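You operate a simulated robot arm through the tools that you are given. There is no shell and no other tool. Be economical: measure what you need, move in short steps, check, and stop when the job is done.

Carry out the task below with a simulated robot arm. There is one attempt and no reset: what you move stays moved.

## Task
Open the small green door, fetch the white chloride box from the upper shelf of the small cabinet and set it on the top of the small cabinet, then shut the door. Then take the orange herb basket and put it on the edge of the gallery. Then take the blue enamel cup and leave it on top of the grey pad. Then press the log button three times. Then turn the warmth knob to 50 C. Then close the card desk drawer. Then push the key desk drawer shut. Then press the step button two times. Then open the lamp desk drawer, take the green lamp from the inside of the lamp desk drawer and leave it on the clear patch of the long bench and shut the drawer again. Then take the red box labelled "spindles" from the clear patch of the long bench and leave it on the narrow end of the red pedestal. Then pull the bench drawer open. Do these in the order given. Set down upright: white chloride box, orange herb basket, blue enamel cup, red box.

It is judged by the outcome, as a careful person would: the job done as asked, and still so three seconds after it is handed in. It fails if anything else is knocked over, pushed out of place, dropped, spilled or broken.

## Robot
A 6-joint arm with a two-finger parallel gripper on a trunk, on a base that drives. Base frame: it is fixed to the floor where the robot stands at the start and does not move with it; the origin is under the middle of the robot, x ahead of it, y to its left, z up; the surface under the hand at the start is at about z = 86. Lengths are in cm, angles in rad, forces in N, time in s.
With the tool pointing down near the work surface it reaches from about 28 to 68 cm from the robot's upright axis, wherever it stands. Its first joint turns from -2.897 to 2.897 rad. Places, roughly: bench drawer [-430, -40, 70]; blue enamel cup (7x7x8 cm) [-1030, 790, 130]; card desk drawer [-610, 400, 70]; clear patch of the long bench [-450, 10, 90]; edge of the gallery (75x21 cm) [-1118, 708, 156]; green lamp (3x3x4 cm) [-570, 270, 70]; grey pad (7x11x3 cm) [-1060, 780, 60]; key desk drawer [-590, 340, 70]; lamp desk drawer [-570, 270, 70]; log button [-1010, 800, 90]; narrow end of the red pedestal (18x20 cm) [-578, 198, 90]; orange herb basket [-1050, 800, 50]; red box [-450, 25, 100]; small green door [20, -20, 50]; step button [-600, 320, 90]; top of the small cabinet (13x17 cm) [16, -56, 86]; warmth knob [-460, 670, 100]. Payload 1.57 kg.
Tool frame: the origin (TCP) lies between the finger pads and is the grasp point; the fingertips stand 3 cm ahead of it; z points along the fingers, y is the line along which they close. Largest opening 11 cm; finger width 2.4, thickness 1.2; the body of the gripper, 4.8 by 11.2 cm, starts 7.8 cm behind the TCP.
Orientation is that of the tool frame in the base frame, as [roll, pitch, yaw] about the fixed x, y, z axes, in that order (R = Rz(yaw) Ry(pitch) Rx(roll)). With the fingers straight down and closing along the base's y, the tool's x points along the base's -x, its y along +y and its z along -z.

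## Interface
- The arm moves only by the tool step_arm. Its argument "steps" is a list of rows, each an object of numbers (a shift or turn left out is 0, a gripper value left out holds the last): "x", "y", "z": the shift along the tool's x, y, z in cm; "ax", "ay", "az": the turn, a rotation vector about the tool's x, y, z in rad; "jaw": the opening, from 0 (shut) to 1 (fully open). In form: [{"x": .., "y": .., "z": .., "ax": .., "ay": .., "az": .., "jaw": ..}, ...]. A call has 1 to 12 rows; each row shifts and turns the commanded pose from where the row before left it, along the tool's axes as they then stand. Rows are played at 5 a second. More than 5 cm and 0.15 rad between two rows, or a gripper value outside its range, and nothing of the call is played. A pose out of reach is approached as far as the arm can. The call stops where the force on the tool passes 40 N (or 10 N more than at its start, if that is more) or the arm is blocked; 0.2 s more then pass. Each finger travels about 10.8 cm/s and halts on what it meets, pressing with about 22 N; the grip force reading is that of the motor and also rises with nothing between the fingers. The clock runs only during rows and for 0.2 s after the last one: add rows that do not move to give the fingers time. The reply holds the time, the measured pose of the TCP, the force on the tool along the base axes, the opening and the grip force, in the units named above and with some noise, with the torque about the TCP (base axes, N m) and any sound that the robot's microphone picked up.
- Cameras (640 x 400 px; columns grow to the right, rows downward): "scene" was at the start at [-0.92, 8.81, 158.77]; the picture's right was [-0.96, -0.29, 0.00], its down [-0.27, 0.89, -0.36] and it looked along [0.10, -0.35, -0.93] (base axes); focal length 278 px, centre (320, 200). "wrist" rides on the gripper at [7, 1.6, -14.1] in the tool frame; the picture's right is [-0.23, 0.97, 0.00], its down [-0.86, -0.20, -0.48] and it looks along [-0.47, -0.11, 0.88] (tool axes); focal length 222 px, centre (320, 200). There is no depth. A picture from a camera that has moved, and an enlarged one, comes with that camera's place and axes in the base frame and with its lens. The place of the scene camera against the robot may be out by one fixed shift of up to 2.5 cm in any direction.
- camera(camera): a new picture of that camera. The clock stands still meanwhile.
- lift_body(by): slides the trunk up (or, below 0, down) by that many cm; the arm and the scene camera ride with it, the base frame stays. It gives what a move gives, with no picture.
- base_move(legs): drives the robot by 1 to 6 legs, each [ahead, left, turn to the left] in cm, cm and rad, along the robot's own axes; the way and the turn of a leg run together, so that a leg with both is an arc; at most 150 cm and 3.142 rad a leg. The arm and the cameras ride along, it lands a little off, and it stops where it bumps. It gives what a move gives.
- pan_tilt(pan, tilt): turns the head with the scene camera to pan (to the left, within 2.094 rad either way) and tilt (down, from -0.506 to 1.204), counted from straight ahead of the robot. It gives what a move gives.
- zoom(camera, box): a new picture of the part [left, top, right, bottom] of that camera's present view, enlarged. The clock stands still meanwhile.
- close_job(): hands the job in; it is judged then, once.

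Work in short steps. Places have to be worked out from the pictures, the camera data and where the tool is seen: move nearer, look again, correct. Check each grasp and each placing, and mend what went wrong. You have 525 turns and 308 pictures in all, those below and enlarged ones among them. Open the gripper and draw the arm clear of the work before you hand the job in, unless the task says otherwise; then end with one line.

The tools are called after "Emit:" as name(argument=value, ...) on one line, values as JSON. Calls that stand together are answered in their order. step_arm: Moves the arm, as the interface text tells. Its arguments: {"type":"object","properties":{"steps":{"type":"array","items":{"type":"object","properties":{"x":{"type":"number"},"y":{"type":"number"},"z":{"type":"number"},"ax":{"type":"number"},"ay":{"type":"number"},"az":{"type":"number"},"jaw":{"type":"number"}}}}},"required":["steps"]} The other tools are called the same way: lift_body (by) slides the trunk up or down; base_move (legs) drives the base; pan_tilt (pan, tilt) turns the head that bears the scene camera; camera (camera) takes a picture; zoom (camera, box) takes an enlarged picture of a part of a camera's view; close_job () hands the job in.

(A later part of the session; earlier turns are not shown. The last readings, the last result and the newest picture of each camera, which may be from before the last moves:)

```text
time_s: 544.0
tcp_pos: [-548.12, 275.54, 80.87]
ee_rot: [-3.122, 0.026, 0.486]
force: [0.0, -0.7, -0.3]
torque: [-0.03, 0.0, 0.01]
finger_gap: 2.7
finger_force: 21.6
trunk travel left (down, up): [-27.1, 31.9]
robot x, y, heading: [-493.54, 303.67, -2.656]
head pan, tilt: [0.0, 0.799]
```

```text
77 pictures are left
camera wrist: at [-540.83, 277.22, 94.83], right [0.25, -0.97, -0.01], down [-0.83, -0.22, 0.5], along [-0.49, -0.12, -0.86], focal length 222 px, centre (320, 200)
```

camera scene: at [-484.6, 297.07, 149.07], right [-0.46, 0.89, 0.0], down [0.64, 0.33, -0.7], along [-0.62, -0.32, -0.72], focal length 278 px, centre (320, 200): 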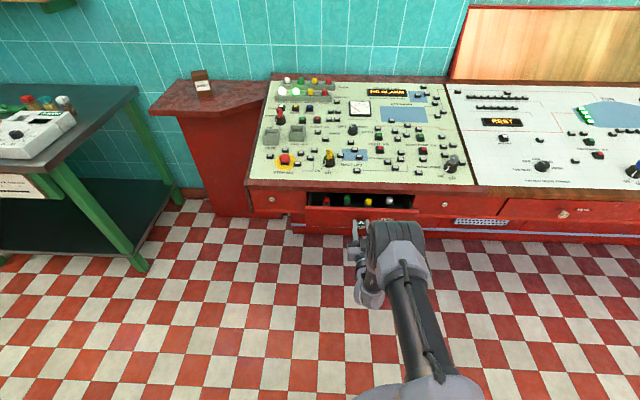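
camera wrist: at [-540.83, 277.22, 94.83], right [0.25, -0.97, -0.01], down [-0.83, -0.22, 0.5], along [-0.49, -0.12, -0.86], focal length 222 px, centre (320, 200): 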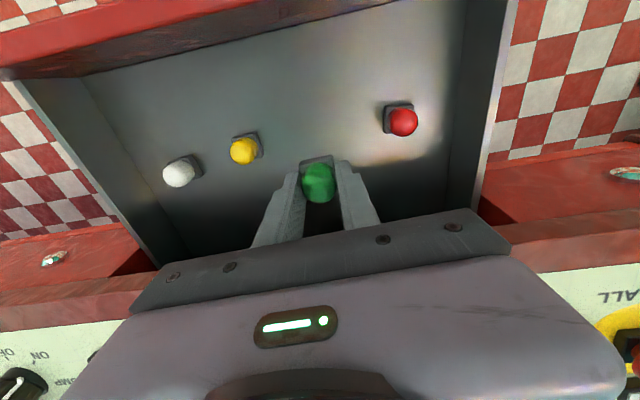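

Green lamp is held. I rise, back off, and slide left along the aisle to the long bench's clear patch.

Emit:
lift_body(by=28)

Emit:
base_move(legs=[[-42, 0, -0.02], [0, 145, 0], [0, 138, 0]])

Emit:
camera(camera="scene")

```text
time_s: 546.8
tcp_pos: [-548.16, 275.58, 108.93]
ee_rot: [-3.121, 0.025, 0.484]
force: [-0.7, -0.4, -0.4]
torque: [0.0, 0.0, 0.0]
finger_gap: 2.67
finger_force: 22.3
trunk travel left (down, up): [-55.1, 3.9]
robot x, y, heading: [-493.5, 304.21, -2.658]
head pan, tilt: [0.0, 0.799]
```

```text
time_s: 562.8
tcp_pos: [-383.29, 41.56, 108.98]
ee_rot: [-3.122, 0.024, 0.461]
force: [-0.1, 0.5, -0.4]
torque: [0.02, 0.01, -0.02]
finger_gap: 2.68
finger_force: 21.7
trunk travel left (down, up): [-55.1, 3.9]
robot x, y, heading: [-327.88, 68.83, -2.68]
head pan, tilt: [0.0, 0.799]
```

```text
76 pictures are left
camera scene: at [-327.56, 53.56, 194.09], right [-0.45, 0.89, 0.0], down [0.64, 0.32, -0.7], along [-0.62, -0.31, -0.72], focal length 278 px, centre (320, 200)
```

scene: 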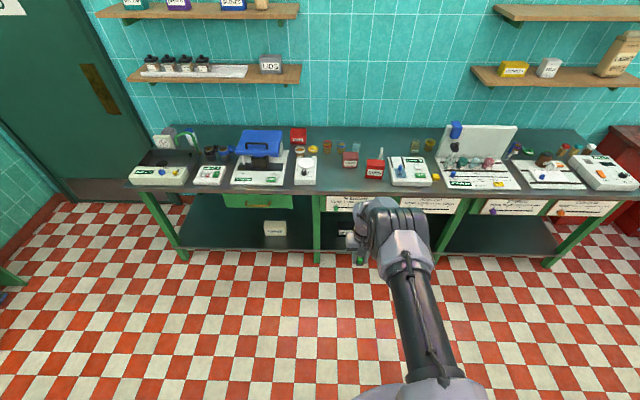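

Emit:
zoom(camera="scene", box=[210, 110, 450, 260])

```text
2.67 times, centred on (330, 185) of scene
camera zoom: at [-327.56, 53.56, 194.09], right [-0.45, 0.89, 0.0], down [0.64, 0.32, -0.7], along [-0.62, -0.31, -0.72], focal length 741 px, centre (293, 240)
```

zoom: 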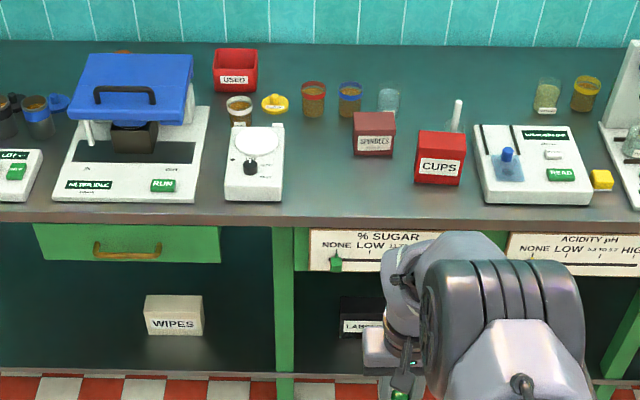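

The SPINDLES box stands at the patch (about (-451.5, 11.5)); free space is to its front-left. I drive in over the bench to set the lamp there.

Emit:
base_move(legs=[[0, 6, 0], [62, 0, 0]])

Emit:
camera(camera="wrist")

```text
time_s: 566.8
tcp_pos: [-435.78, 9.91, 108.92]
ee_rot: [-3.123, 0.024, 0.448]
force: [0.1, -0.6, -0.3]
torque: [-0.02, 0.01, -0.03]
finger_gap: 2.68
finger_force: 20.9
trunk travel left (down, up): [-55.1, 3.9]
robot x, y, heading: [-379.71, 36.06, -2.693]
head pan, tilt: [0.0, 0.799]
```

```text
74 pictures are left
camera wrist: at [-428.41, 11.4, 122.78], right [0.22, -0.98, -0.01], down [-0.84, -0.19, 0.5], along [-0.49, -0.1, -0.86], focal length 222 px, centre (320, 200)
```

wrist: 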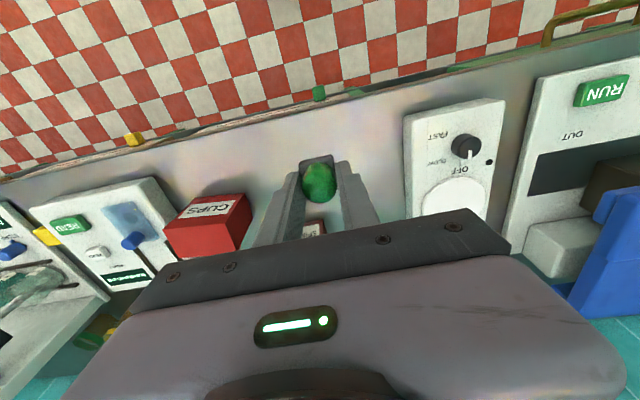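

Emit:
base_move(legs=[[5.5, 2.5, 0]])

Emit:
lift_body(by=-14)

Emit:
camera(camera="wrist")

```text
time_s: 567.8
tcp_pos: [-439.6, 5.24, 108.81]
ee_rot: [-3.123, 0.024, 0.448]
force: [0.3, -0.6, -0.4]
torque: [0.03, -0.02, -0.01]
finger_gap: 2.68
finger_force: 21.8
trunk travel left (down, up): [-55.1, 3.9]
robot x, y, heading: [-384.16, 31.5, -2.687]
head pan, tilt: [0.0, 0.799]
```

```text
time_s: 569.5
tcp_pos: [-439.47, 5.27, 95.01]
ee_rot: [-3.122, 0.025, 0.448]
force: [0.4, 0.0, -0.3]
torque: [0.01, -0.03, 0.01]
finger_gap: 2.7
finger_force: 21.7
trunk travel left (down, up): [-41.1, 17.9]
robot x, y, heading: [-383.83, 32.06, -2.692]
head pan, tilt: [0.0, 0.799]
```

```text
73 pictures are left
camera wrist: at [-432.19, 6.68, 108.81], right [0.22, -0.98, -0.01], down [-0.84, -0.19, 0.5], along [-0.49, -0.1, -0.86], focal length 222 px, centre (320, 200)
```

wrist: 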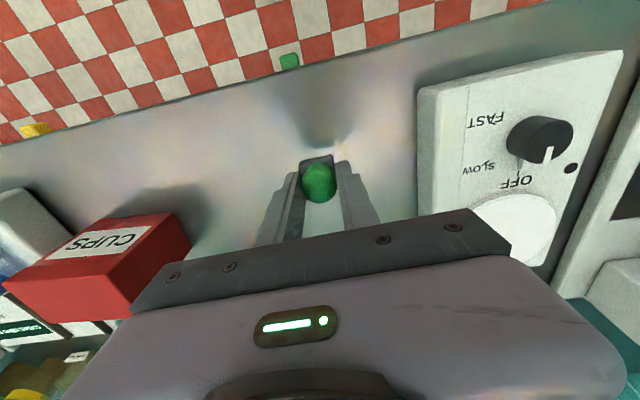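

Emit:
lift_body(by=-2.5)

Emit:
lift_body(by=-0.8)

Emit:
lift_body(by=-0.8)

```text
time_s: 570.2
tcp_pos: [-439.51, 5.4, 92.46]
ee_rot: [-3.121, 0.023, 0.449]
force: [0.4, -0.2, -0.2]
torque: [-0.01, -0.02, 0.02]
finger_gap: 2.7
finger_force: 22.0
trunk travel left (down, up): [-38.6, 20.4]
robot x, y, heading: [-384.04, 31.67, -2.689]
head pan, tilt: [0.0, 0.799]
```

```text
time_s: 570.7
tcp_pos: [-439.55, 5.26, 91.62]
ee_rot: [-3.122, 0.025, 0.45]
force: [0.3, -0.4, -0.2]
torque: [0.0, 0.0, 0.01]
finger_gap: 2.68
finger_force: 22.0
trunk travel left (down, up): [-37.8, 21.2]
robot x, y, heading: [-383.94, 31.63, -2.687]
head pan, tilt: [0.0, 0.799]
```

```text
time_s: 571.3
tcp_pos: [-439.67, 5.19, 90.83]
ee_rot: [-3.122, 0.025, 0.448]
force: [0.4, -0.3, -0.3]
torque: [0.0, 0.02, 0.01]
finger_gap: 2.67
finger_force: 21.9
trunk travel left (down, up): [-37.0, 22.0]
robot x, y, heading: [-383.73, 31.82, -2.683]
head pan, tilt: [0.0, 0.799]
```

Emit:
lift_body(by=-0.8)

Emit:
lift_body(by=-0.8)

Emit:
zoom(camera="wrist", box=[220, 80, 440, 240])

```text
time_s: 571.9
tcp_pos: [-439.63, 5.32, 89.94]
ee_rot: [-3.123, 0.024, 0.448]
force: [-0.1, 0.5, 0.1]
torque: [0.02, -0.03, 0.02]
finger_gap: 2.66
finger_force: 22.6
trunk travel left (down, up): [-36.2, 22.8]
robot x, y, heading: [-384.14, 31.6, -2.689]
head pan, tilt: [0.0, 0.799]
```

```text
time_s: 572.4
tcp_pos: [-439.5, 5.23, 89.24]
ee_rot: [-3.122, 0.026, 0.45]
force: [0.9, 0.0, 5.9]
torque: [-0.01, -0.13, 0.02]
finger_gap: 2.68
finger_force: 21.4
trunk travel left (down, up): [-35.4, 23.6]
robot x, y, heading: [-383.94, 31.68, -2.689]
head pan, tilt: [0.0, 0.799]
```

```text
2.50 times, centred on (330, 160) of wrist
camera zoom: at [-432.17, 6.68, 103.14], right [0.22, -0.98, -0.01], down [-0.84, -0.19, 0.5], along [-0.49, -0.1, -0.86], focal length 555 px, centre (295, 300)
```

zoom: 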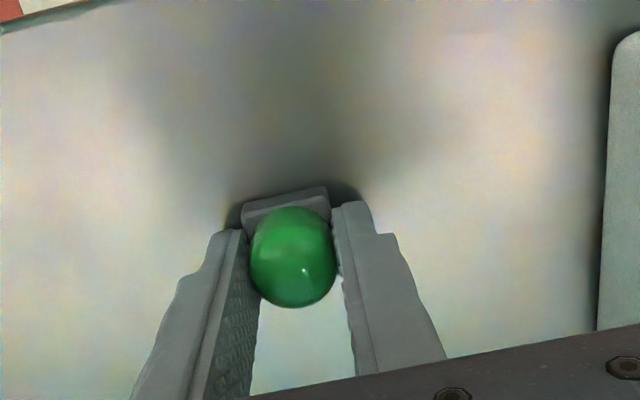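

Contact. I open, rise, and check.

Emit:
step_arm(steps=[{"jaw": 0.32}, {"jaw": 0.42}, {}])

Emit:
lift_body(by=20)

Emit:
camera(camera="wrist")

```text
time_s: 573.2
tcp_pos: [-439.57, 5.15, 89.28]
ee_rot: [-3.122, 0.025, 0.449]
force: [0.3, 0.8, -0.3]
torque: [0.01, -0.01, 0.02]
finger_gap: 4.65
finger_force: 0.0
trunk travel left (down, up): [-35.4, 23.6]
robot x, y, heading: [-383.94, 31.31, -2.687]
head pan, tilt: [0.0, 0.799]
```

```text
time_s: 575.4
tcp_pos: [-439.44, 5.24, 109.2]
ee_rot: [-3.122, 0.025, 0.448]
force: [0.0, 0.7, 0.0]
torque: [-0.02, -0.01, 0.0]
finger_gap: 4.61
finger_force: 0.0
trunk travel left (down, up): [-55.4, 3.6]
robot x, y, heading: [-383.59, 31.69, -2.69]
head pan, tilt: [0.0, 0.799]
```

```text
71 pictures are left
camera wrist: at [-432.19, 6.67, 123.07], right [0.22, -0.98, -0.01], down [-0.84, -0.19, 0.5], along [-0.49, -0.1, -0.86], focal length 222 px, centre (320, 200)
```

wrist: 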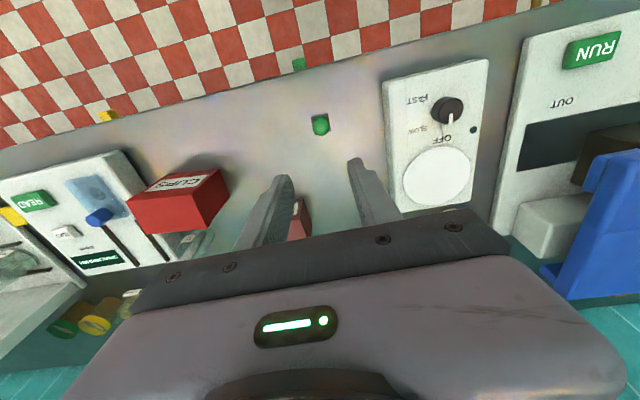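

The lamp stands in the clear area, but somewhat off the patch's centre; I move it 5 cm right, in front of the SPINDLES box.

Emit:
lift_body(by=-19.7)

Emit:
step_arm(steps=[{"jaw": 0.25}, {"jaw": 0.1}, {}, {"z": -1.5}, {"z": -1.5}, {"y": -2.5, "x": -0.6}, {"y": -2.5, "x": -0.6}, {}])

Emit:
camera(camera="wrist")

```text
time_s: 577.5
tcp_pos: [-439.53, 5.26, 89.62]
ee_rot: [-3.122, 0.024, 0.447]
force: [0.2, 0.1, 0.8]
torque: [-0.01, 0.03, 0.06]
finger_gap: 4.6
finger_force: 0.1
trunk travel left (down, up): [-35.7, 23.3]
robot x, y, heading: [-384.05, 31.75, -2.688]
head pan, tilt: [0.0, 0.799]
```

```text
time_s: 579.4
tcp_pos: [-442.73, 9.13, 92.78]
ee_rot: [-3.123, 0.025, 0.449]
force: [0.2, 0.2, -0.3]
torque: [-0.02, 0.01, -0.02]
finger_gap: 2.68
finger_force: 21.3
trunk travel left (down, up): [-35.7, 23.3]
robot x, y, heading: [-384.05, 31.39, -2.685]
head pan, tilt: [0.0, 0.799]
```

```text
70 pictures are left
camera wrist: at [-435.41, 10.63, 106.6], right [0.22, -0.98, -0.01], down [-0.84, -0.19, 0.5], along [-0.49, -0.1, -0.86], focal length 222 px, centre (320, 200)
```

wrist: 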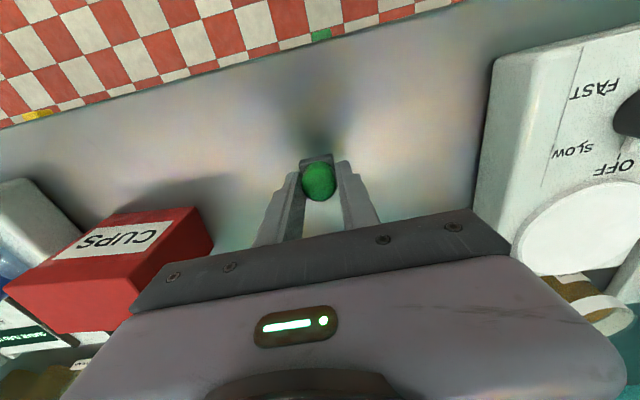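

Emit:
lift_body(by=-3.4)

Emit:
step_arm(steps=[{"jaw": 0.3}, {"jaw": 0.42}, {}])

Emit:
lift_body(by=22)

Emit:
camera(camera="wrist")

```text
time_s: 580.1
tcp_pos: [-442.76, 9.2, 89.46]
ee_rot: [-3.122, 0.026, 0.448]
force: [-0.4, -0.5, 10.6]
torque: [-0.06, -0.03, -0.03]
finger_gap: 2.72
finger_force: 22.0
trunk travel left (down, up): [-32.3, 26.7]
robot x, y, heading: [-384.2, 31.54, -2.687]
head pan, tilt: [0.0, 0.799]
```

```text
time_s: 580.9
tcp_pos: [-442.81, 9.15, 89.35]
ee_rot: [-3.123, 0.024, 0.447]
force: [0.1, -0.4, 0.1]
torque: [-0.02, 0.01, -0.04]
finger_gap: 4.63
finger_force: 0.0
trunk travel left (down, up): [-32.3, 26.7]
robot x, y, heading: [-383.85, 31.8, -2.689]
head pan, tilt: [0.0, 0.799]
```

```text
time_s: 583.3
tcp_pos: [-442.69, 9.14, 111.31]
ee_rot: [-3.122, 0.024, 0.45]
force: [1.3, 0.5, 0.6]
torque: [-0.02, 0.03, 0.0]
finger_gap: 4.61
finger_force: 0.0
trunk travel left (down, up): [-54.3, 4.7]
robot x, y, heading: [-383.72, 31.71, -2.688]
head pan, tilt: [0.0, 0.799]
```

```text
69 pictures are left
camera wrist: at [-435.41, 10.64, 125.19], right [0.22, -0.98, -0.01], down [-0.84, -0.19, 0.5], along [-0.49, -0.1, -0.86], focal length 222 px, centre (320, 200)
```

wrist: 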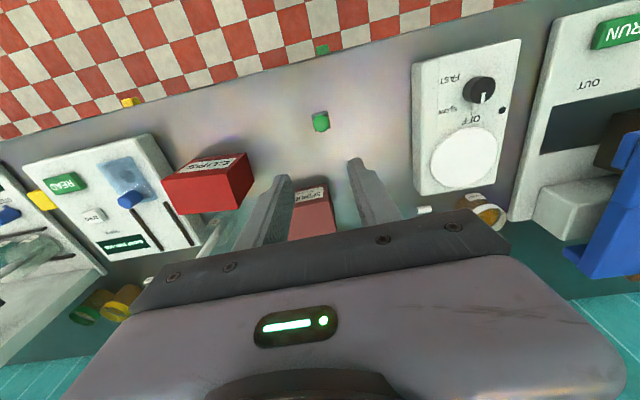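

Lamp is on the patch in front of the box. Now back to shut the lamp drawer.

Emit:
base_move(legs=[[-62, 0, 0], [0, -145, 0], [0, -145, 0]])

Emit:
step_arm(steps=[{"ay": -0.15, "jaw": 0}, {"ay": -0.15}, {"ay": -0.15}, {"ay": -0.15}, {"ay": -0.15}])

Emit:
lift_body(by=-35)

Emit:
camera(camera="scene")

```text
time_s: 600.4
tcp_pos: [-506.53, 302.28, 111.32]
ee_rot: [-3.121, 0.026, 0.417]
force: [0.6, -0.8, 0.4]
torque: [0.01, 0.0, 0.02]
finger_gap: 4.62
finger_force: 0.1
trunk travel left (down, up): [-54.3, 4.7]
robot x, y, heading: [-446.77, 323.2, -2.719]
head pan, tilt: [0.0, 0.799]
```

```text
time_s: 601.6
tcp_pos: [-506.71, 302.82, 111.36]
ee_rot: [-3.097, 0.706, 0.439]
force: [-0.1, 0.1, -0.4]
torque: [0.03, 0.03, 0.03]
finger_gap: 0.0
finger_force: 21.8
out of reach, approached as far as the arm can: row 3
trunk travel left (down, up): [-54.3, 4.7]
robot x, y, heading: [-447.15, 322.8, -2.721]
head pan, tilt: [0.0, 0.799]
```

```text
time_s: 605.0
tcp_pos: [-506.77, 302.76, 76.45]
ee_rot: [-3.097, 0.707, 0.439]
force: [0.2, -0.8, 0.6]
torque: [0.01, 0.01, 0.01]
finger_gap: 0.01
finger_force: 21.5
trunk travel left (down, up): [-19.3, 39.7]
robot x, y, heading: [-447.06, 322.88, -2.723]
head pan, tilt: [0.0, 0.799]
```

```text
68 pictures are left
camera scene: at [-447.43, 307.87, 158.3], right [-0.41, 0.91, 0.0], down [0.65, 0.29, -0.7], along [-0.64, -0.29, -0.72], focal length 278 px, centre (320, 200)
```

scene: 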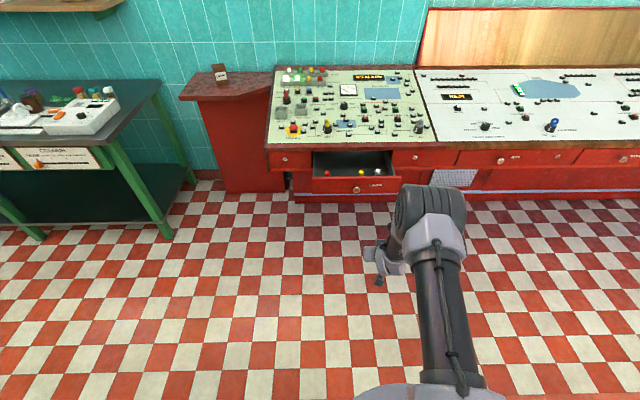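

Emit:
base_move(legs=[[0, 0, 0.045], [0, 3.5, 0], [36, 0, 0]])

Emit:
base_move(legs=[[10, 0, 0]])

Emit:
base_move(legs=[[4, 0, 0]])

Emit:
camera(camera="scene")

```text
time_s: 608.2
tcp_pos: [-536.41, 281.59, 76.34]
ee_rot: [-3.096, 0.706, 0.474]
force: [-0.1, -0.3, 1.2]
torque: [0.01, -0.02, -0.01]
finger_gap: 0.01
finger_force: 20.7
trunk travel left (down, up): [-19.3, 39.7]
robot x, y, heading: [-477.57, 303.96, -2.681]
head pan, tilt: [0.0, 0.799]
```

```text
time_s: 609.3
tcp_pos: [-545.34, 277.05, 76.25]
ee_rot: [-3.096, 0.705, 0.477]
force: [-0.4, 0.0, 0.3]
torque: [-0.03, 0.02, 0.01]
finger_gap: 0.0
finger_force: 20.9
trunk travel left (down, up): [-19.3, 39.7]
robot x, y, heading: [-486.42, 299.18, -2.681]
head pan, tilt: [0.0, 0.799]
```

```text
time_s: 610.2
tcp_pos: [-548.76, 275.3, 76.29]
ee_rot: [-3.096, 0.705, 0.476]
force: [0.1, -0.1, 0.5]
torque: [0.01, 0.02, -0.03]
finger_gap: 0.0
finger_force: 21.5
trunk travel left (down, up): [-19.3, 39.7]
robot x, y, heading: [-489.97, 297.85, -2.682]
head pan, tilt: [0.0, 0.799]
```

```text
67 pictures are left
camera scene: at [-489.77, 282.62, 158.28], right [-0.44, 0.9, 0.0], down [0.64, 0.32, -0.7], along [-0.62, -0.31, -0.72], focal length 278 px, centre (320, 200)
```

scene: 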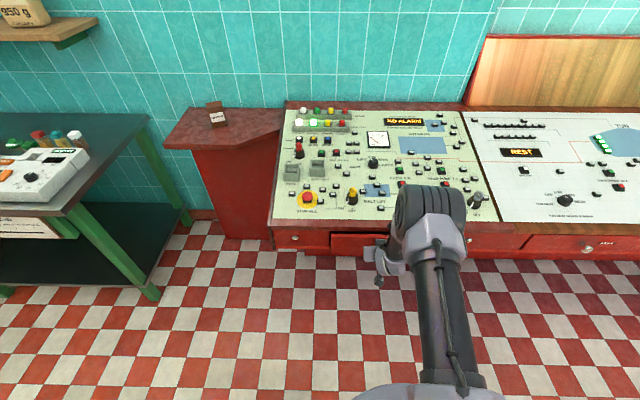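

Emit:
base_move(legs=[[1.5, 0, 0]])

Emit:
base_move(legs=[[1.5, 0, 0]])

Emit:
zoom(camera="scene", box=[250, 190, 450, 290])

```text
time_s: 611.0
tcp_pos: [-550.15, 274.78, 76.39]
ee_rot: [-3.096, 0.705, 0.477]
force: [-0.7, -0.2, -0.9]
torque: [-0.01, -0.01, -0.01]
finger_gap: 0.0
finger_force: 21.7
trunk travel left (down, up): [-19.3, 39.7]
robot x, y, heading: [-491.62, 297.02, -2.683]
head pan, tilt: [0.0, 0.799]
```

```text
time_s: 611.8
tcp_pos: [-551.36, 274.05, 76.39]
ee_rot: [-3.097, 0.708, 0.478]
force: [0.6, -0.3, -0.6]
torque: [0.02, -0.02, 0.01]
finger_gap: 0.0
finger_force: 20.7
trunk travel left (down, up): [-19.3, 39.7]
robot x, y, heading: [-492.53, 296.21, -2.682]
head pan, tilt: [0.0, 0.799]
```

```text
3.20 times, centred on (350, 240) of scene
camera zoom: at [-492.3, 281.37, 158.29], right [-0.44, 0.9, 0.0], down [0.64, 0.32, -0.7], along [-0.62, -0.31, -0.72], focal length 889 px, centre (224, 72)
```

zoom: 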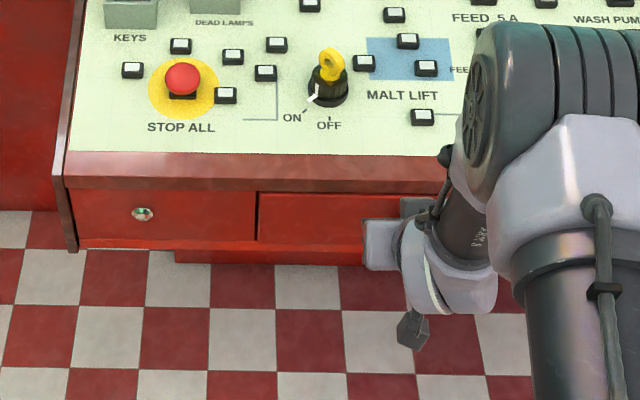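

Emit:
base_move(legs=[[1.2, 0, 0]])

Emit:
base_move(legs=[[1.2, 0, 0]])

```text
time_s: 612.6
tcp_pos: [-551.45, 273.94, 76.07]
ee_rot: [-3.099, 0.693, 0.471]
force: [6.5, 1.8, 3.2]
torque: [0.07, -0.02, -0.03]
finger_gap: 0.0
finger_force: 21.2
trunk travel left (down, up): [-19.3, 39.7]
robot x, y, heading: [-493.24, 296.23, -2.68]
head pan, tilt: [0.0, 0.799]
stopped in leg 1: the force on the tool passed its limit at 52 N (the readings are from after the stop); the commanded pose is now the measured one
```

```text
time_s: 613.4
tcp_pos: [-551.45, 273.96, 75.48]
ee_rot: [-3.103, 0.679, 0.467]
force: [5.6, 2.6, 3.5]
torque: [0.03, 0.02, -0.03]
finger_gap: 0.01
finger_force: 21.7
trunk travel left (down, up): [-19.3, 39.7]
robot x, y, heading: [-493.69, 295.91, -2.681]
head pan, tilt: [0.0, 0.799]
stopped in leg 1: the force on the tool passed its limit at 54 N (the readings are from after the stop); the commanded pose is now the measured one
```

Lamp drawer is shut. Now the SPINDLES box: I go back to the bench.

Emit:
base_move(legs=[[-42, 0, 0], [0, 145, 0], [0, 138, 0]])

Emit:
lift_body(by=36)

Emit:
step_arm(steps=[{"ay": 0.14, "jaw": 1}, {"ay": 0.14}, {"ay": 0.14}, {"ay": 0.14}, {"ay": 0.12}])

Emit:
camera(camera="scene")

```text
time_s: 629.3
tcp_pos: [-385.46, 37.19, 75.4]
ee_rot: [-3.103, 0.679, 0.484]
force: [0.5, -0.4, 0.5]
torque: [0.0, -0.01, -0.02]
finger_gap: 0.0
finger_force: 21.2
trunk travel left (down, up): [-19.3, 39.7]
robot x, y, heading: [-328.15, 60.06, -2.674]
head pan, tilt: [0.0, 0.799]
```

```text
time_s: 632.8
tcp_pos: [-385.42, 37.18, 111.52]
ee_rot: [-3.103, 0.679, 0.484]
force: [0.1, 0.2, -0.6]
torque: [-0.02, 0.01, -0.02]
finger_gap: 0.0
finger_force: 21.7
trunk travel left (down, up): [-55.3, 3.7]
robot x, y, heading: [-328.03, 60.04, -2.666]
head pan, tilt: [0.0, 0.799]
```

```text
time_s: 634.0
tcp_pos: [-385.47, 37.24, 111.52]
ee_rot: [-3.111, -0.002, 0.459]
force: [-0.6, -0.5, -0.5]
torque: [0.02, -0.02, 0.01]
finger_gap: 11.03
finger_force: 0.1
trunk travel left (down, up): [-55.3, 3.7]
robot x, y, heading: [-327.98, 59.95, -2.669]
head pan, tilt: [0.0, 0.799]
```

```text
65 pictures are left
camera scene: at [-327.54, 44.93, 194.29], right [-0.46, 0.89, 0.0], down [0.64, 0.33, -0.7], along [-0.62, -0.32, -0.72], focal length 278 px, centre (320, 200)
```

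scene: 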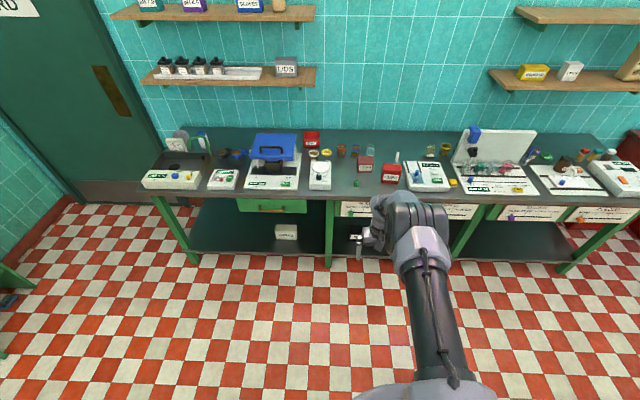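

Emit:
base_move(legs=[[0, -5, 0], [62, 0, 0]])

Emit:
camera(camera="wrist")

```text
time_s: 638.0
tcp_pos: [-443.9, 12.53, 111.53]
ee_rot: [-3.112, 0.001, 0.466]
force: [0.1, -0.4, -0.2]
torque: [-0.01, -0.01, 0.01]
finger_gap: 11.01
finger_force: 0.0
trunk travel left (down, up): [-55.3, 3.7]
robot x, y, heading: [-386.36, 35.29, -2.667]
head pan, tilt: [0.0, 0.799]
```

```text
64 pictures are left
camera wrist: at [-436.9, 13.7, 125.58], right [0.23, -0.97, -0.03], down [-0.85, -0.22, 0.48], along [-0.48, -0.09, -0.87], focal length 222 px, centre (320, 200)
```

wrist: 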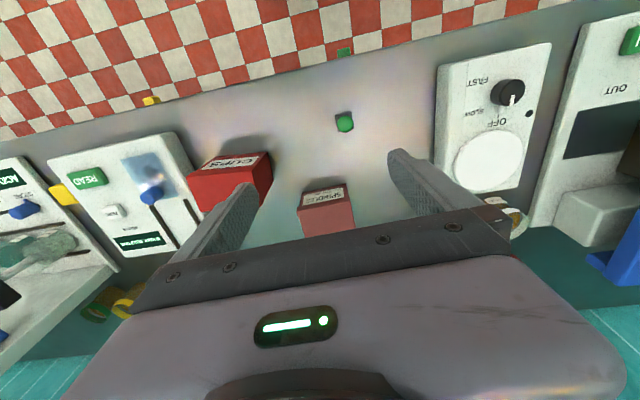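

Emit:
zoom(camera="wrist", box=[250, 140, 400, 240])

```text
4.00 times, centred on (325, 190) of wrist
camera zoom: at [-436.9, 13.7, 125.58], right [0.23, -0.97, -0.03], down [-0.85, -0.22, 0.48], along [-0.48, -0.09, -0.87], focal length 888 px, centre (300, 240)
```

zoom: 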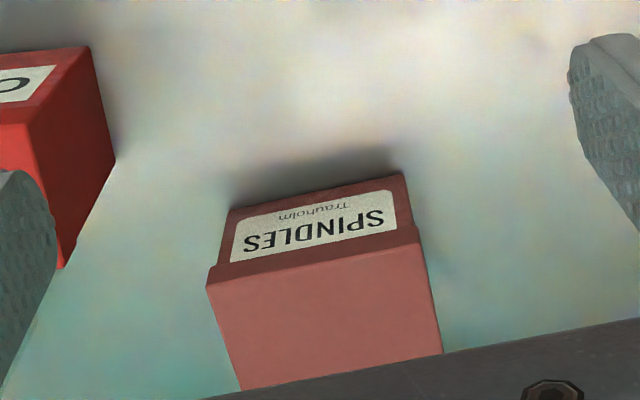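

Label confirmed. Box is 8.9 cm wide, its grip point about (-457.9, 8.6), top z≈93. I move over it.

Emit:
base_move(legs=[[11, -2.8, 0]])

Emit:
step_arm(steps=[{"x": -2.8}, {"z": 4}, {"z": 3}])

Emit:
camera(camera="wrist")

```text
time_s: 639.2
tcp_pos: [-454.84, 9.96, 111.63]
ee_rot: [-3.111, 0.0, 0.463]
force: [0.3, -0.3, 0.4]
torque: [-0.01, -0.01, 0.02]
finger_gap: 11.0
finger_force: 0.0
trunk travel left (down, up): [-55.3, 3.7]
robot x, y, heading: [-397.72, 32.72, -2.662]
head pan, tilt: [0.0, 0.799]
```

```text
time_s: 640.0
tcp_pos: [-456.88, 9.2, 105.32]
ee_rot: [-3.113, 0.001, 0.463]
force: [-0.3, 0.4, -0.2]
torque: [-0.01, 0.03, 0.01]
finger_gap: 10.98
finger_force: 0.0
out of reach, approached as far as the arm can: row 3
trunk travel left (down, up): [-55.3, 3.7]
robot x, y, heading: [-397.67, 33.41, -2.663]
head pan, tilt: [0.0, 0.799]
```

```text
62 pictures are left
camera wrist: at [-449.75, 10.43, 119.34], right [0.23, -0.97, -0.03], down [-0.85, -0.22, 0.48], along [-0.48, -0.09, -0.87], focal length 222 px, centre (320, 200)
```

wrist: 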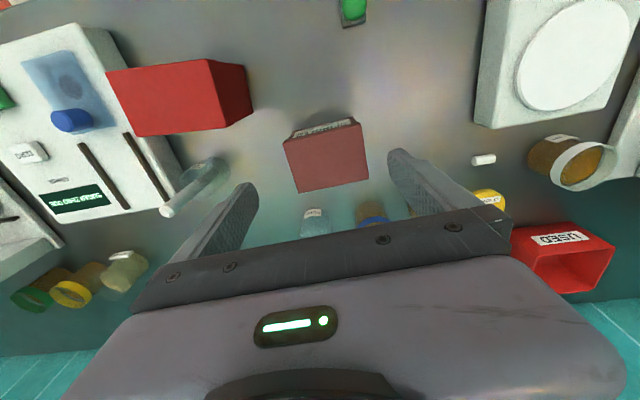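

Emit:
base_move(legs=[[2.2, 0.2, 0]])

Emit:
lift_body(by=-8)

Emit:
camera(camera="wrist")

```text
time_s: 640.9
tcp_pos: [-458.59, 8.05, 105.41]
ee_rot: [-3.113, 0.001, 0.463]
force: [-0.3, 0.0, -0.1]
torque: [0.01, -0.01, -0.03]
finger_gap: 10.99
finger_force: 0.0
trunk travel left (down, up): [-55.3, 3.7]
robot x, y, heading: [-399.17, 31.85, -2.663]
head pan, tilt: [0.0, 0.799]
```

```text
time_s: 642.0
tcp_pos: [-458.63, 8.01, 97.36]
ee_rot: [-3.112, 0.0, 0.464]
force: [0.3, -0.1, 0.7]
torque: [0.01, -0.03, 0.01]
finger_gap: 11.01
finger_force: 0.0
trunk travel left (down, up): [-47.3, 11.7]
robot x, y, heading: [-399.42, 32.15, -2.663]
head pan, tilt: [0.0, 0.799]
```

```text
61 pictures are left
camera wrist: at [-451.58, 9.24, 111.34], right [0.23, -0.97, -0.03], down [-0.85, -0.22, 0.48], along [-0.48, -0.09, -0.87], focal length 222 px, centre (320, 200)
```

wrist: 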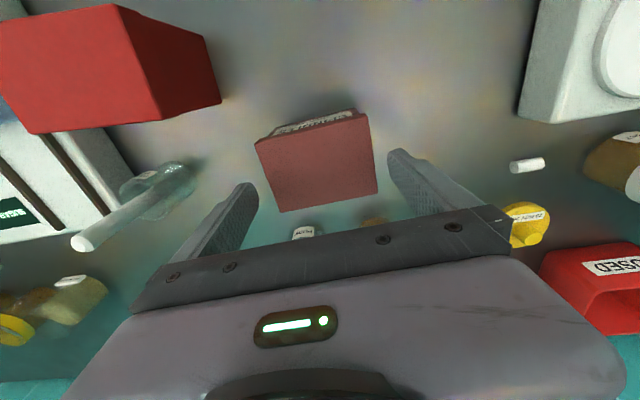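

Emit:
lift_body(by=-6.4)

Emit:
step_arm(steps=[{"jaw": 0.85}, {"jaw": 0.75}, {"jaw": 0.65}, {}])

Emit:
lift_body(by=24)

Emit:
camera(camera="wrist")

```text
time_s: 643.0
tcp_pos: [-458.72, 7.96, 90.93]
ee_rot: [-3.11, 0.0, 0.464]
force: [0.6, -0.1, 0.3]
torque: [-0.03, 0.01, -0.01]
finger_gap: 11.0
finger_force: 0.1
trunk travel left (down, up): [-40.9, 18.1]
robot x, y, heading: [-399.05, 32.1, -2.661]
head pan, tilt: [0.0, 0.799]
```

```text
time_s: 644.0
tcp_pos: [-458.65, 7.98, 91.11]
ee_rot: [-3.111, 0.0, 0.463]
force: [1.0, -2.5, 5.7]
torque: [-0.36, -0.35, -0.11]
finger_gap: 9.0
finger_force: 22.0
trunk travel left (down, up): [-40.9, 18.1]
robot x, y, heading: [-399.47, 31.89, -2.663]
head pan, tilt: [0.0, 0.799]
```

```text
time_s: 646.1
tcp_pos: [-458.78, 7.87, 108.96]
ee_rot: [-3.11, 0.001, 0.465]
force: [-0.1, 0.5, -3.2]
torque: [0.01, 0.01, 0.0]
finger_gap: 9.02
finger_force: 21.8
out of reach, approached as far as the arm can: row 1
trunk travel left (down, up): [-59.0, 0.0]
robot x, y, heading: [-399.18, 31.93, -2.663]
head pan, tilt: [0.0, 0.799]
```

```text
60 pictures are left
camera wrist: at [-451.61, 9.22, 123.02], right [0.23, -0.97, -0.03], down [-0.85, -0.22, 0.48], along [-0.48, -0.09, -0.87], focal length 222 px, centre (320, 200)
```

wrist: 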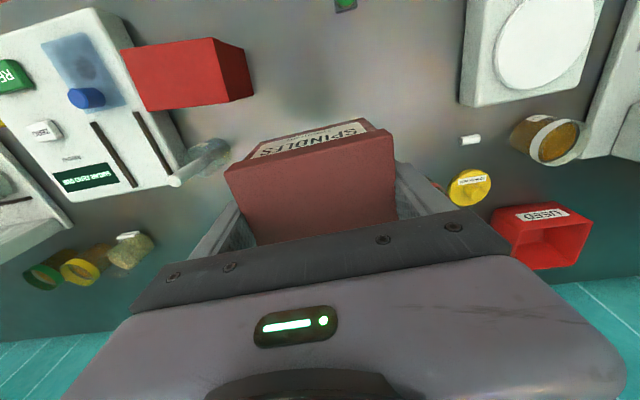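

Box is held level. I back out and slide right to the red pedestal.

Emit:
base_move(legs=[[-66, 0, 0], [0, -115, 0], [0, -109, 0]])

Emit:
pan_tilt(pan=0.0, tilt=0.65)

Emit:
camera(camera="scene")

```text
time_s: 660.2
tcp_pos: [-497.65, 236.93, 109.04]
ee_rot: [-3.113, 0.0, 0.457]
force: [0.0, 0.1, -3.8]
torque: [0.02, 0.02, -0.03]
finger_gap: 8.98
finger_force: 22.4
trunk travel left (down, up): [-59.0, 0.0]
robot x, y, heading: [-438.38, 260.59, -2.672]
head pan, tilt: [0.0, 0.799]
```

```text
time_s: 660.9
tcp_pos: [-497.77, 236.98, 109.04]
ee_rot: [-3.112, 0.0, 0.457]
force: [0.0, 0.1, -2.9]
torque: [-0.02, -0.02, -0.03]
finger_gap: 8.98
finger_force: 21.8
trunk travel left (down, up): [-59.0, 0.0]
robot x, y, heading: [-438.33, 260.37, -2.67]
head pan, tilt: [0.0, 0.649]
```

```text
59 pictures are left
camera scene: at [-438.29, 245.07, 199.29], right [-0.45, 0.89, 0.0], down [0.54, 0.27, -0.8], along [-0.71, -0.36, -0.61], focal length 278 px, centre (320, 200)
```

scene: 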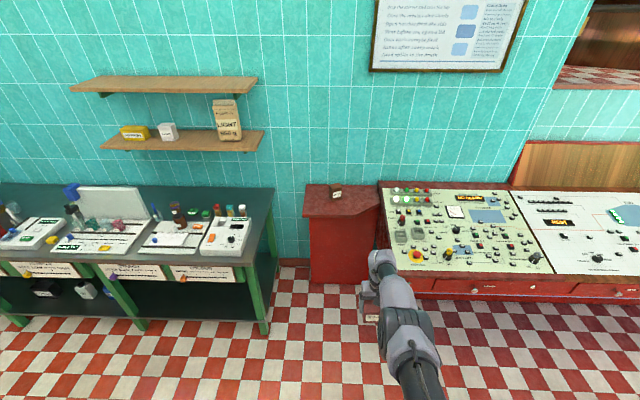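

Pedestal's narrow end is its right part, beside the desk; target (-578, 198). For reach I'll lower the trunk while raising the arm, and offset the base left to clear the desk corner.

Emit:
step_arm(steps=[{"z": -4.2}, {"z": -4.2}, {"z": -4.2}, {"z": -4.2}, {"z": -4.2}, {"z": -4.2}, {"y": -4}, {"y": -4}])

Emit:
lift_body(by=-24)

Emit:
base_move(legs=[[0, 8, 0], [62, 0, 0]])

Emit:
camera(camera="wrist")

Emit:
camera(camera="scene")

```text
time_s: 662.7
tcp_pos: [-501.25, 244.06, 134.6]
ee_rot: [-3.111, 0.0, 0.457]
force: [-0.4, 0.4, -3.6]
torque: [-0.03, -0.02, 0.02]
finger_gap: 8.99
finger_force: 22.1
trunk travel left (down, up): [-59.0, 0.0]
robot x, y, heading: [-438.26, 260.59, -2.672]
head pan, tilt: [0.0, 0.649]
```

```text
time_s: 665.2
tcp_pos: [-501.09, 243.88, 110.54]
ee_rot: [-3.111, 0.0, 0.458]
force: [0.3, 0.5, -3.6]
torque: [0.02, 0.0, 0.0]
finger_gap: 8.97
finger_force: 22.0
trunk travel left (down, up): [-35.0, 24.0]
robot x, y, heading: [-438.23, 260.38, -2.673]
head pan, tilt: [0.0, 0.649]
```

```text
time_s: 669.4
tcp_pos: [-553.13, 208.72, 110.53]
ee_rot: [-3.113, 0.001, 0.455]
force: [-0.4, 0.1, -3.5]
torque: [0.01, -0.02, -0.01]
finger_gap: 8.99
finger_force: 22.4
trunk travel left (down, up): [-35.0, 24.0]
robot x, y, heading: [-490.14, 224.99, -2.671]
head pan, tilt: [0.0, 0.649]
```

```text
58 pictures are left
camera wrist: at [-546.09, 209.83, 124.5], right [0.22, -0.97, -0.03], down [-0.85, -0.21, 0.48], along [-0.48, -0.08, -0.87], focal length 222 px, centre (320, 200)
```

wrist: 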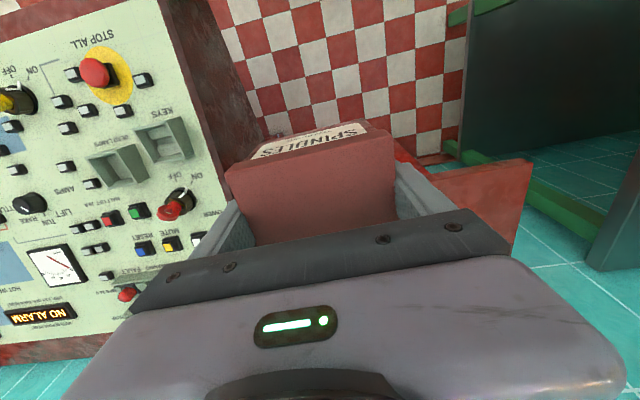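

```text
57 pictures are left
camera scene: at [-490.34, 209.69, 175.29], right [-0.45, 0.89, 0.0], down [0.54, 0.27, -0.8], along [-0.71, -0.36, -0.61], focal length 278 px, centre (320, 200)
```

scene: 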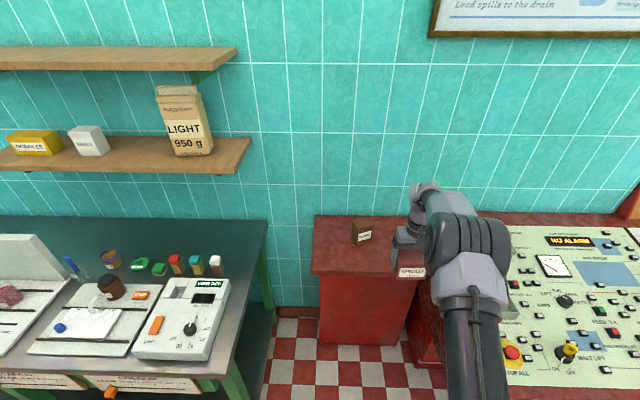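

Emit:
base_move(legs=[[16, 0, 0]])

Emit:
base_move(legs=[[8, 0, 0]])

Emit:
step_arm(steps=[{"y": -1.2, "x": -1.5}, {"x": -1.5}])

Emit:
camera(camera="scene")

Emit:
camera(camera="wrist")

```text
time_s: 670.8
tcp_pos: [-567.1, 201.89, 110.35]
ee_rot: [-3.112, -0.001, 0.449]
force: [-0.5, 0.6, -2.8]
torque: [0.03, -0.01, -0.01]
finger_gap: 9.0
finger_force: 22.0
trunk travel left (down, up): [-35.0, 24.0]
robot x, y, heading: [-503.83, 217.77, -2.677]
head pan, tilt: [0.0, 0.649]
```

```text
time_s: 671.8
tcp_pos: [-573.95, 198.28, 110.49]
ee_rot: [-3.111, -0.003, 0.451]
force: [-1.0, 0.4, -4.3]
torque: [0.02, -0.02, 0.0]
finger_gap: 8.98
finger_force: 21.9
trunk travel left (down, up): [-35.0, 24.0]
robot x, y, heading: [-511.12, 214.87, -2.678]
head pan, tilt: [0.0, 0.649]
```

```text
time_s: 672.4
tcp_pos: [-577.09, 198.18, 110.32]
ee_rot: [-3.113, -0.001, 0.451]
force: [0.4, 0.3, -3.4]
torque: [-0.03, 0.04, 0.0]
finger_gap: 8.99
finger_force: 21.9
trunk travel left (down, up): [-35.0, 24.0]
robot x, y, heading: [-510.77, 214.47, -2.676]
head pan, tilt: [0.0, 0.649]
```

```text
56 pictures are left
camera scene: at [-511.1, 199.21, 175.29], right [-0.45, 0.89, 0.0], down [0.54, 0.27, -0.8], along [-0.71, -0.36, -0.61], focal length 278 px, centre (320, 200)
```

scene: 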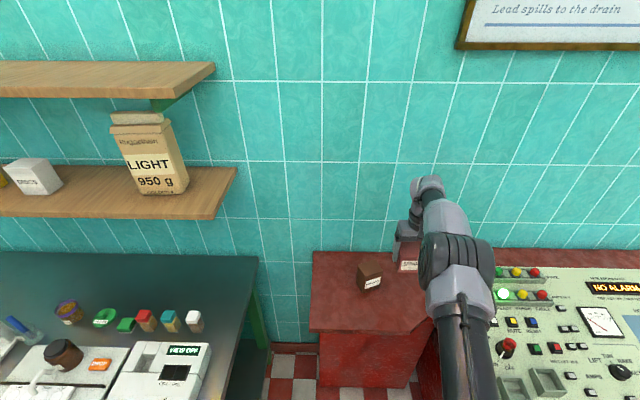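

```text
55 pictures are left
camera wrist: at [-569.97, 199.34, 124.42], right [0.22, -0.98, -0.03], down [-0.85, -0.21, 0.48], along [-0.48, -0.08, -0.88], focal length 222 px, centre (320, 200)
```

wrist: 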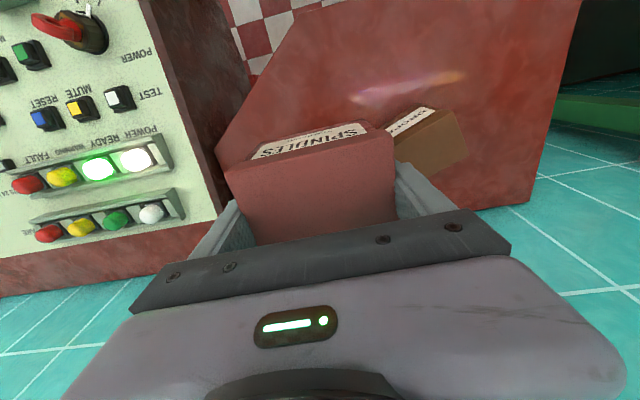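

Box is over the narrow end; DROPS is ~2 cm left of the finger. I nudge 0.8 cm right and lower slowly.

Emit:
step_arm(steps=[{"y": -0.8}])

Emit:
lift_body(by=-12.5)

Emit:
camera(camera="wrist")

```text
time_s: 672.8
tcp_pos: [-577.36, 198.84, 110.47]
ee_rot: [-3.111, 0.0, 0.453]
force: [0.2, -0.1, -3.3]
torque: [0.01, 0.02, 0.02]
finger_gap: 8.99
finger_force: 21.8
trunk travel left (down, up): [-35.0, 24.0]
robot x, y, heading: [-510.92, 214.86, -2.675]
head pan, tilt: [0.0, 0.649]
```

```text
time_s: 674.4
tcp_pos: [-577.38, 198.92, 98.05]
ee_rot: [-3.112, -0.001, 0.451]
force: [0.1, 0.1, -3.0]
torque: [-0.03, 0.02, -0.01]
finger_gap: 8.96
finger_force: 21.6
trunk travel left (down, up): [-22.5, 36.5]
robot x, y, heading: [-511.23, 214.81, -2.677]
head pan, tilt: [0.0, 0.649]
```

```text
54 pictures are left
camera wrist: at [-570.28, 200.09, 112.01], right [0.22, -0.98, -0.03], down [-0.85, -0.21, 0.48], along [-0.48, -0.08, -0.87], focal length 222 px, centre (320, 200)
```

wrist: 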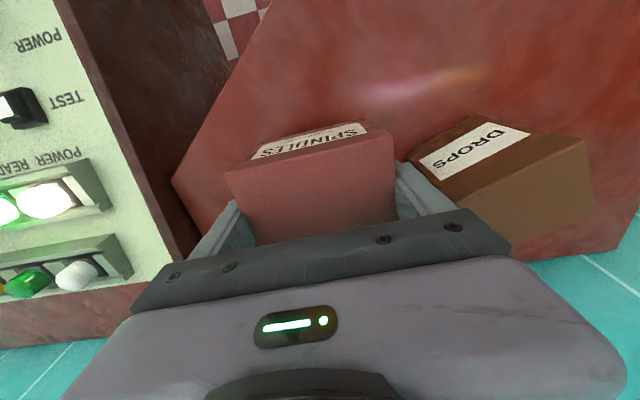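

Emit:
step_arm(steps=[{"y": -1.2}, {}])

Emit:
lift_body(by=-2.5)

Emit:
lift_body(by=-1)

Emit:
lift_body(by=-0.8)

```text
time_s: 675.0
tcp_pos: [-577.75, 199.86, 97.96]
ee_rot: [-3.11, -0.001, 0.449]
force: [-0.8, -0.2, -3.2]
torque: [-0.01, -0.03, 0.02]
finger_gap: 8.97
finger_force: 22.0
trunk travel left (down, up): [-22.5, 36.5]
robot x, y, heading: [-510.78, 214.97, -2.68]
head pan, tilt: [0.0, 0.649]
```

```text
time_s: 675.7
tcp_pos: [-577.86, 200.02, 95.38]
ee_rot: [-3.111, -0.002, 0.451]
force: [-0.3, -0.5, -2.7]
torque: [-0.02, 0.04, 0.0]
finger_gap: 8.99
finger_force: 22.1
trunk travel left (down, up): [-20.0, 39.0]
robot x, y, heading: [-510.83, 214.37, -2.678]
head pan, tilt: [0.0, 0.649]
```

```text
time_s: 676.3
tcp_pos: [-577.81, 200.01, 94.79]
ee_rot: [-3.11, 0.003, 0.449]
force: [-2.9, 0.6, 19.6]
torque: [-0.9, -0.3, -0.19]
finger_gap: 9.0
finger_force: 22.6
trunk travel left (down, up): [-19.0, 40.0]
robot x, y, heading: [-510.8, 214.7, -2.68]
head pan, tilt: [0.0, 0.649]
```

```text
time_s: 676.8
tcp_pos: [-577.76, 199.98, 93.73]
ee_rot: [-3.113, 0.0, 0.45]
force: [1.7, 0.5, 14.4]
torque: [-0.89, 0.1, 0.09]
finger_gap: 8.97
finger_force: 22.1
trunk travel left (down, up): [-18.2, 40.8]
robot x, y, heading: [-510.86, 214.73, -2.682]
head pan, tilt: [0.0, 0.649]
```

Contact at z≈90. I open the fingers evenly and rise.

Emit:
step_arm(steps=[{"jaw": 0.86}, {"jaw": 0.92}, {}])

Emit:
camera(camera="wrist")

```text
time_s: 677.6
tcp_pos: [-577.8, 200.0, 93.66]
ee_rot: [-3.111, -0.001, 0.452]
force: [0.1, -0.2, 0.4]
torque: [-0.02, -0.01, 0.04]
finger_gap: 10.14
finger_force: 0.1
trunk travel left (down, up): [-18.2, 40.8]
robot x, y, heading: [-511.16, 214.82, -2.678]
head pan, tilt: [0.0, 0.649]
```

```text
53 pictures are left
camera wrist: at [-570.73, 201.13, 107.71], right [0.22, -0.98, -0.03], down [-0.85, -0.21, 0.48], along [-0.48, -0.08, -0.87], focal length 222 px, centre (320, 200)
```

wrist: 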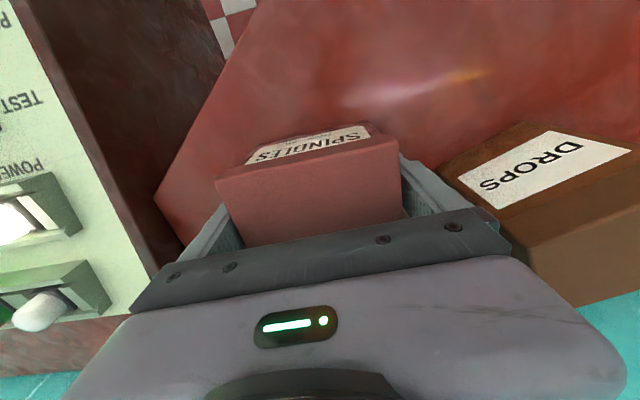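

Emit:
lift_body(by=20)

Emit:
base_move(legs=[[-40, 0, 0]])

Emit:
zoom(camera="scene", box=[240, 120, 500, 300])

```text
time_s: 679.8
tcp_pos: [-577.8, 200.01, 113.73]
ee_rot: [-3.11, -0.001, 0.45]
force: [-0.7, 0.5, 0.6]
torque: [-0.01, -0.01, 0.0]
finger_gap: 10.13
finger_force: 0.1
trunk travel left (down, up): [-38.2, 20.8]
robot x, y, heading: [-510.75, 214.6, -2.673]
head pan, tilt: [0.0, 0.649]
```

```text
time_s: 682.3
tcp_pos: [-541.99, 217.76, 113.77]
ee_rot: [-3.113, -0.001, 0.456]
force: [-0.3, -0.1, 0.4]
torque: [-0.02, 0.03, 0.0]
finger_gap: 10.11
finger_force: 0.0
trunk travel left (down, up): [-38.2, 20.8]
robot x, y, heading: [-474.85, 232.71, -2.672]
head pan, tilt: [0.0, 0.649]
```

```text
2.22 times, centred on (370, 210) of scene
camera zoom: at [-475.18, 217.36, 178.5], right [-0.45, 0.89, 0.0], down [0.54, 0.27, -0.8], along [-0.71, -0.36, -0.6], focal length 618 px, centre (209, 178)
```

zoom: 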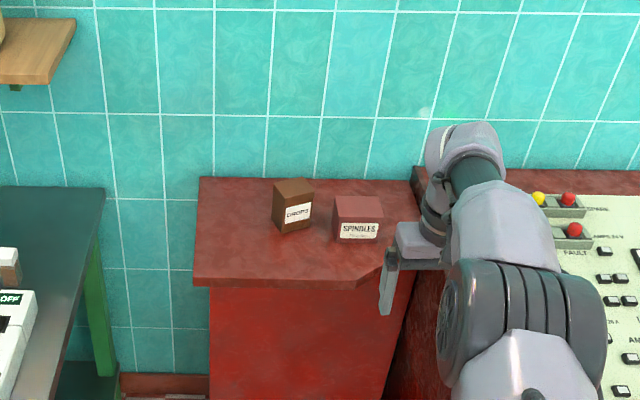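

The red box stands upright on the pedestal's narrow end. Last: the bench drawer (green front with a brass handle, around (-409, -27)). I drive there, level the hand and lower it.

Emit:
base_move(legs=[[-45, 0, 0], [0, 135, 0], [0, 133, 0]])

Emit:
step_arm(steps=[{"ay": -0.143, "jaw": 0.45}, {"ay": -0.143}, {"ay": -0.143}, {"ay": -0.143}, {"ay": -0.143}, {"ay": -0.143}, {"ay": -0.143}, {"ay": -0.143}, {"ay": -0.143}, {"ay": -0.143}, {"ay": -0.143}])

Emit:
lift_body(by=-37)

Emit:
camera(camera="scene")

Emit:
camera(camera="wrist")

```text
time_s: 697.6
tcp_pos: [-377.42, -0.17, 113.63]
ee_rot: [-3.109, 0.0, 0.484]
force: [-0.8, 0.8, 0.8]
torque: [0.0, 0.0, 0.0]
finger_gap: 10.11
finger_force: 0.1
trunk travel left (down, up): [-38.2, 20.8]
robot x, y, heading: [-310.79, 16.59, -2.644]
head pan, tilt: [0.0, 0.649]
```

```text
time_s: 700.0
tcp_pos: [-392.85, 2.21, 118.45]
ee_rot: [-3.078, 1.502, 0.567]
force: [-0.7, -0.6, -0.3]
torque: [-0.01, 0.01, 0.02]
finger_gap: 4.97
finger_force: 0.1
out of reach, approached as far as the arm can: row 5, 8, 9, 10, 11
trunk travel left (down, up): [-38.2, 20.8]
robot x, y, heading: [-310.93, 16.55, -2.646]
head pan, tilt: [0.0, 0.649]
```

```text
time_s: 703.6
tcp_pos: [-392.92, 2.25, 81.51]
ee_rot: [-3.076, 1.499, 0.573]
force: [-0.7, -0.8, -1.0]
torque: [0.0, -0.02, 0.0]
finger_gap: 4.95
finger_force: 0.1
trunk travel left (down, up): [-1.2, 57.8]
robot x, y, heading: [-310.8, 16.56, -2.643]
head pan, tilt: [0.0, 0.649]
```

```text
51 pictures are left
camera scene: at [-310.58, 1.34, 141.51], right [-0.48, 0.88, 0.0], down [0.53, 0.29, -0.8], along [-0.7, -0.38, -0.6], focal length 278 px, centre (320, 200)
```

scene: 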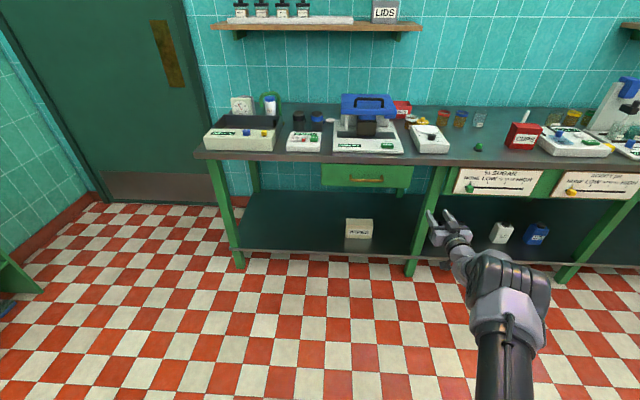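

```text
50 pictures are left
camera wrist: at [-379.41, 7.83, 75.48], right [0.46, -0.86, 0.22], down [0.27, 0.37, 0.89], along [-0.85, -0.35, 0.4], focal length 222 px, centre (320, 200)
```

wrist: 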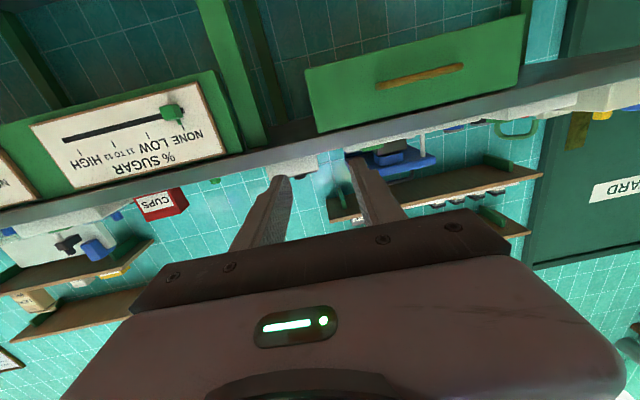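

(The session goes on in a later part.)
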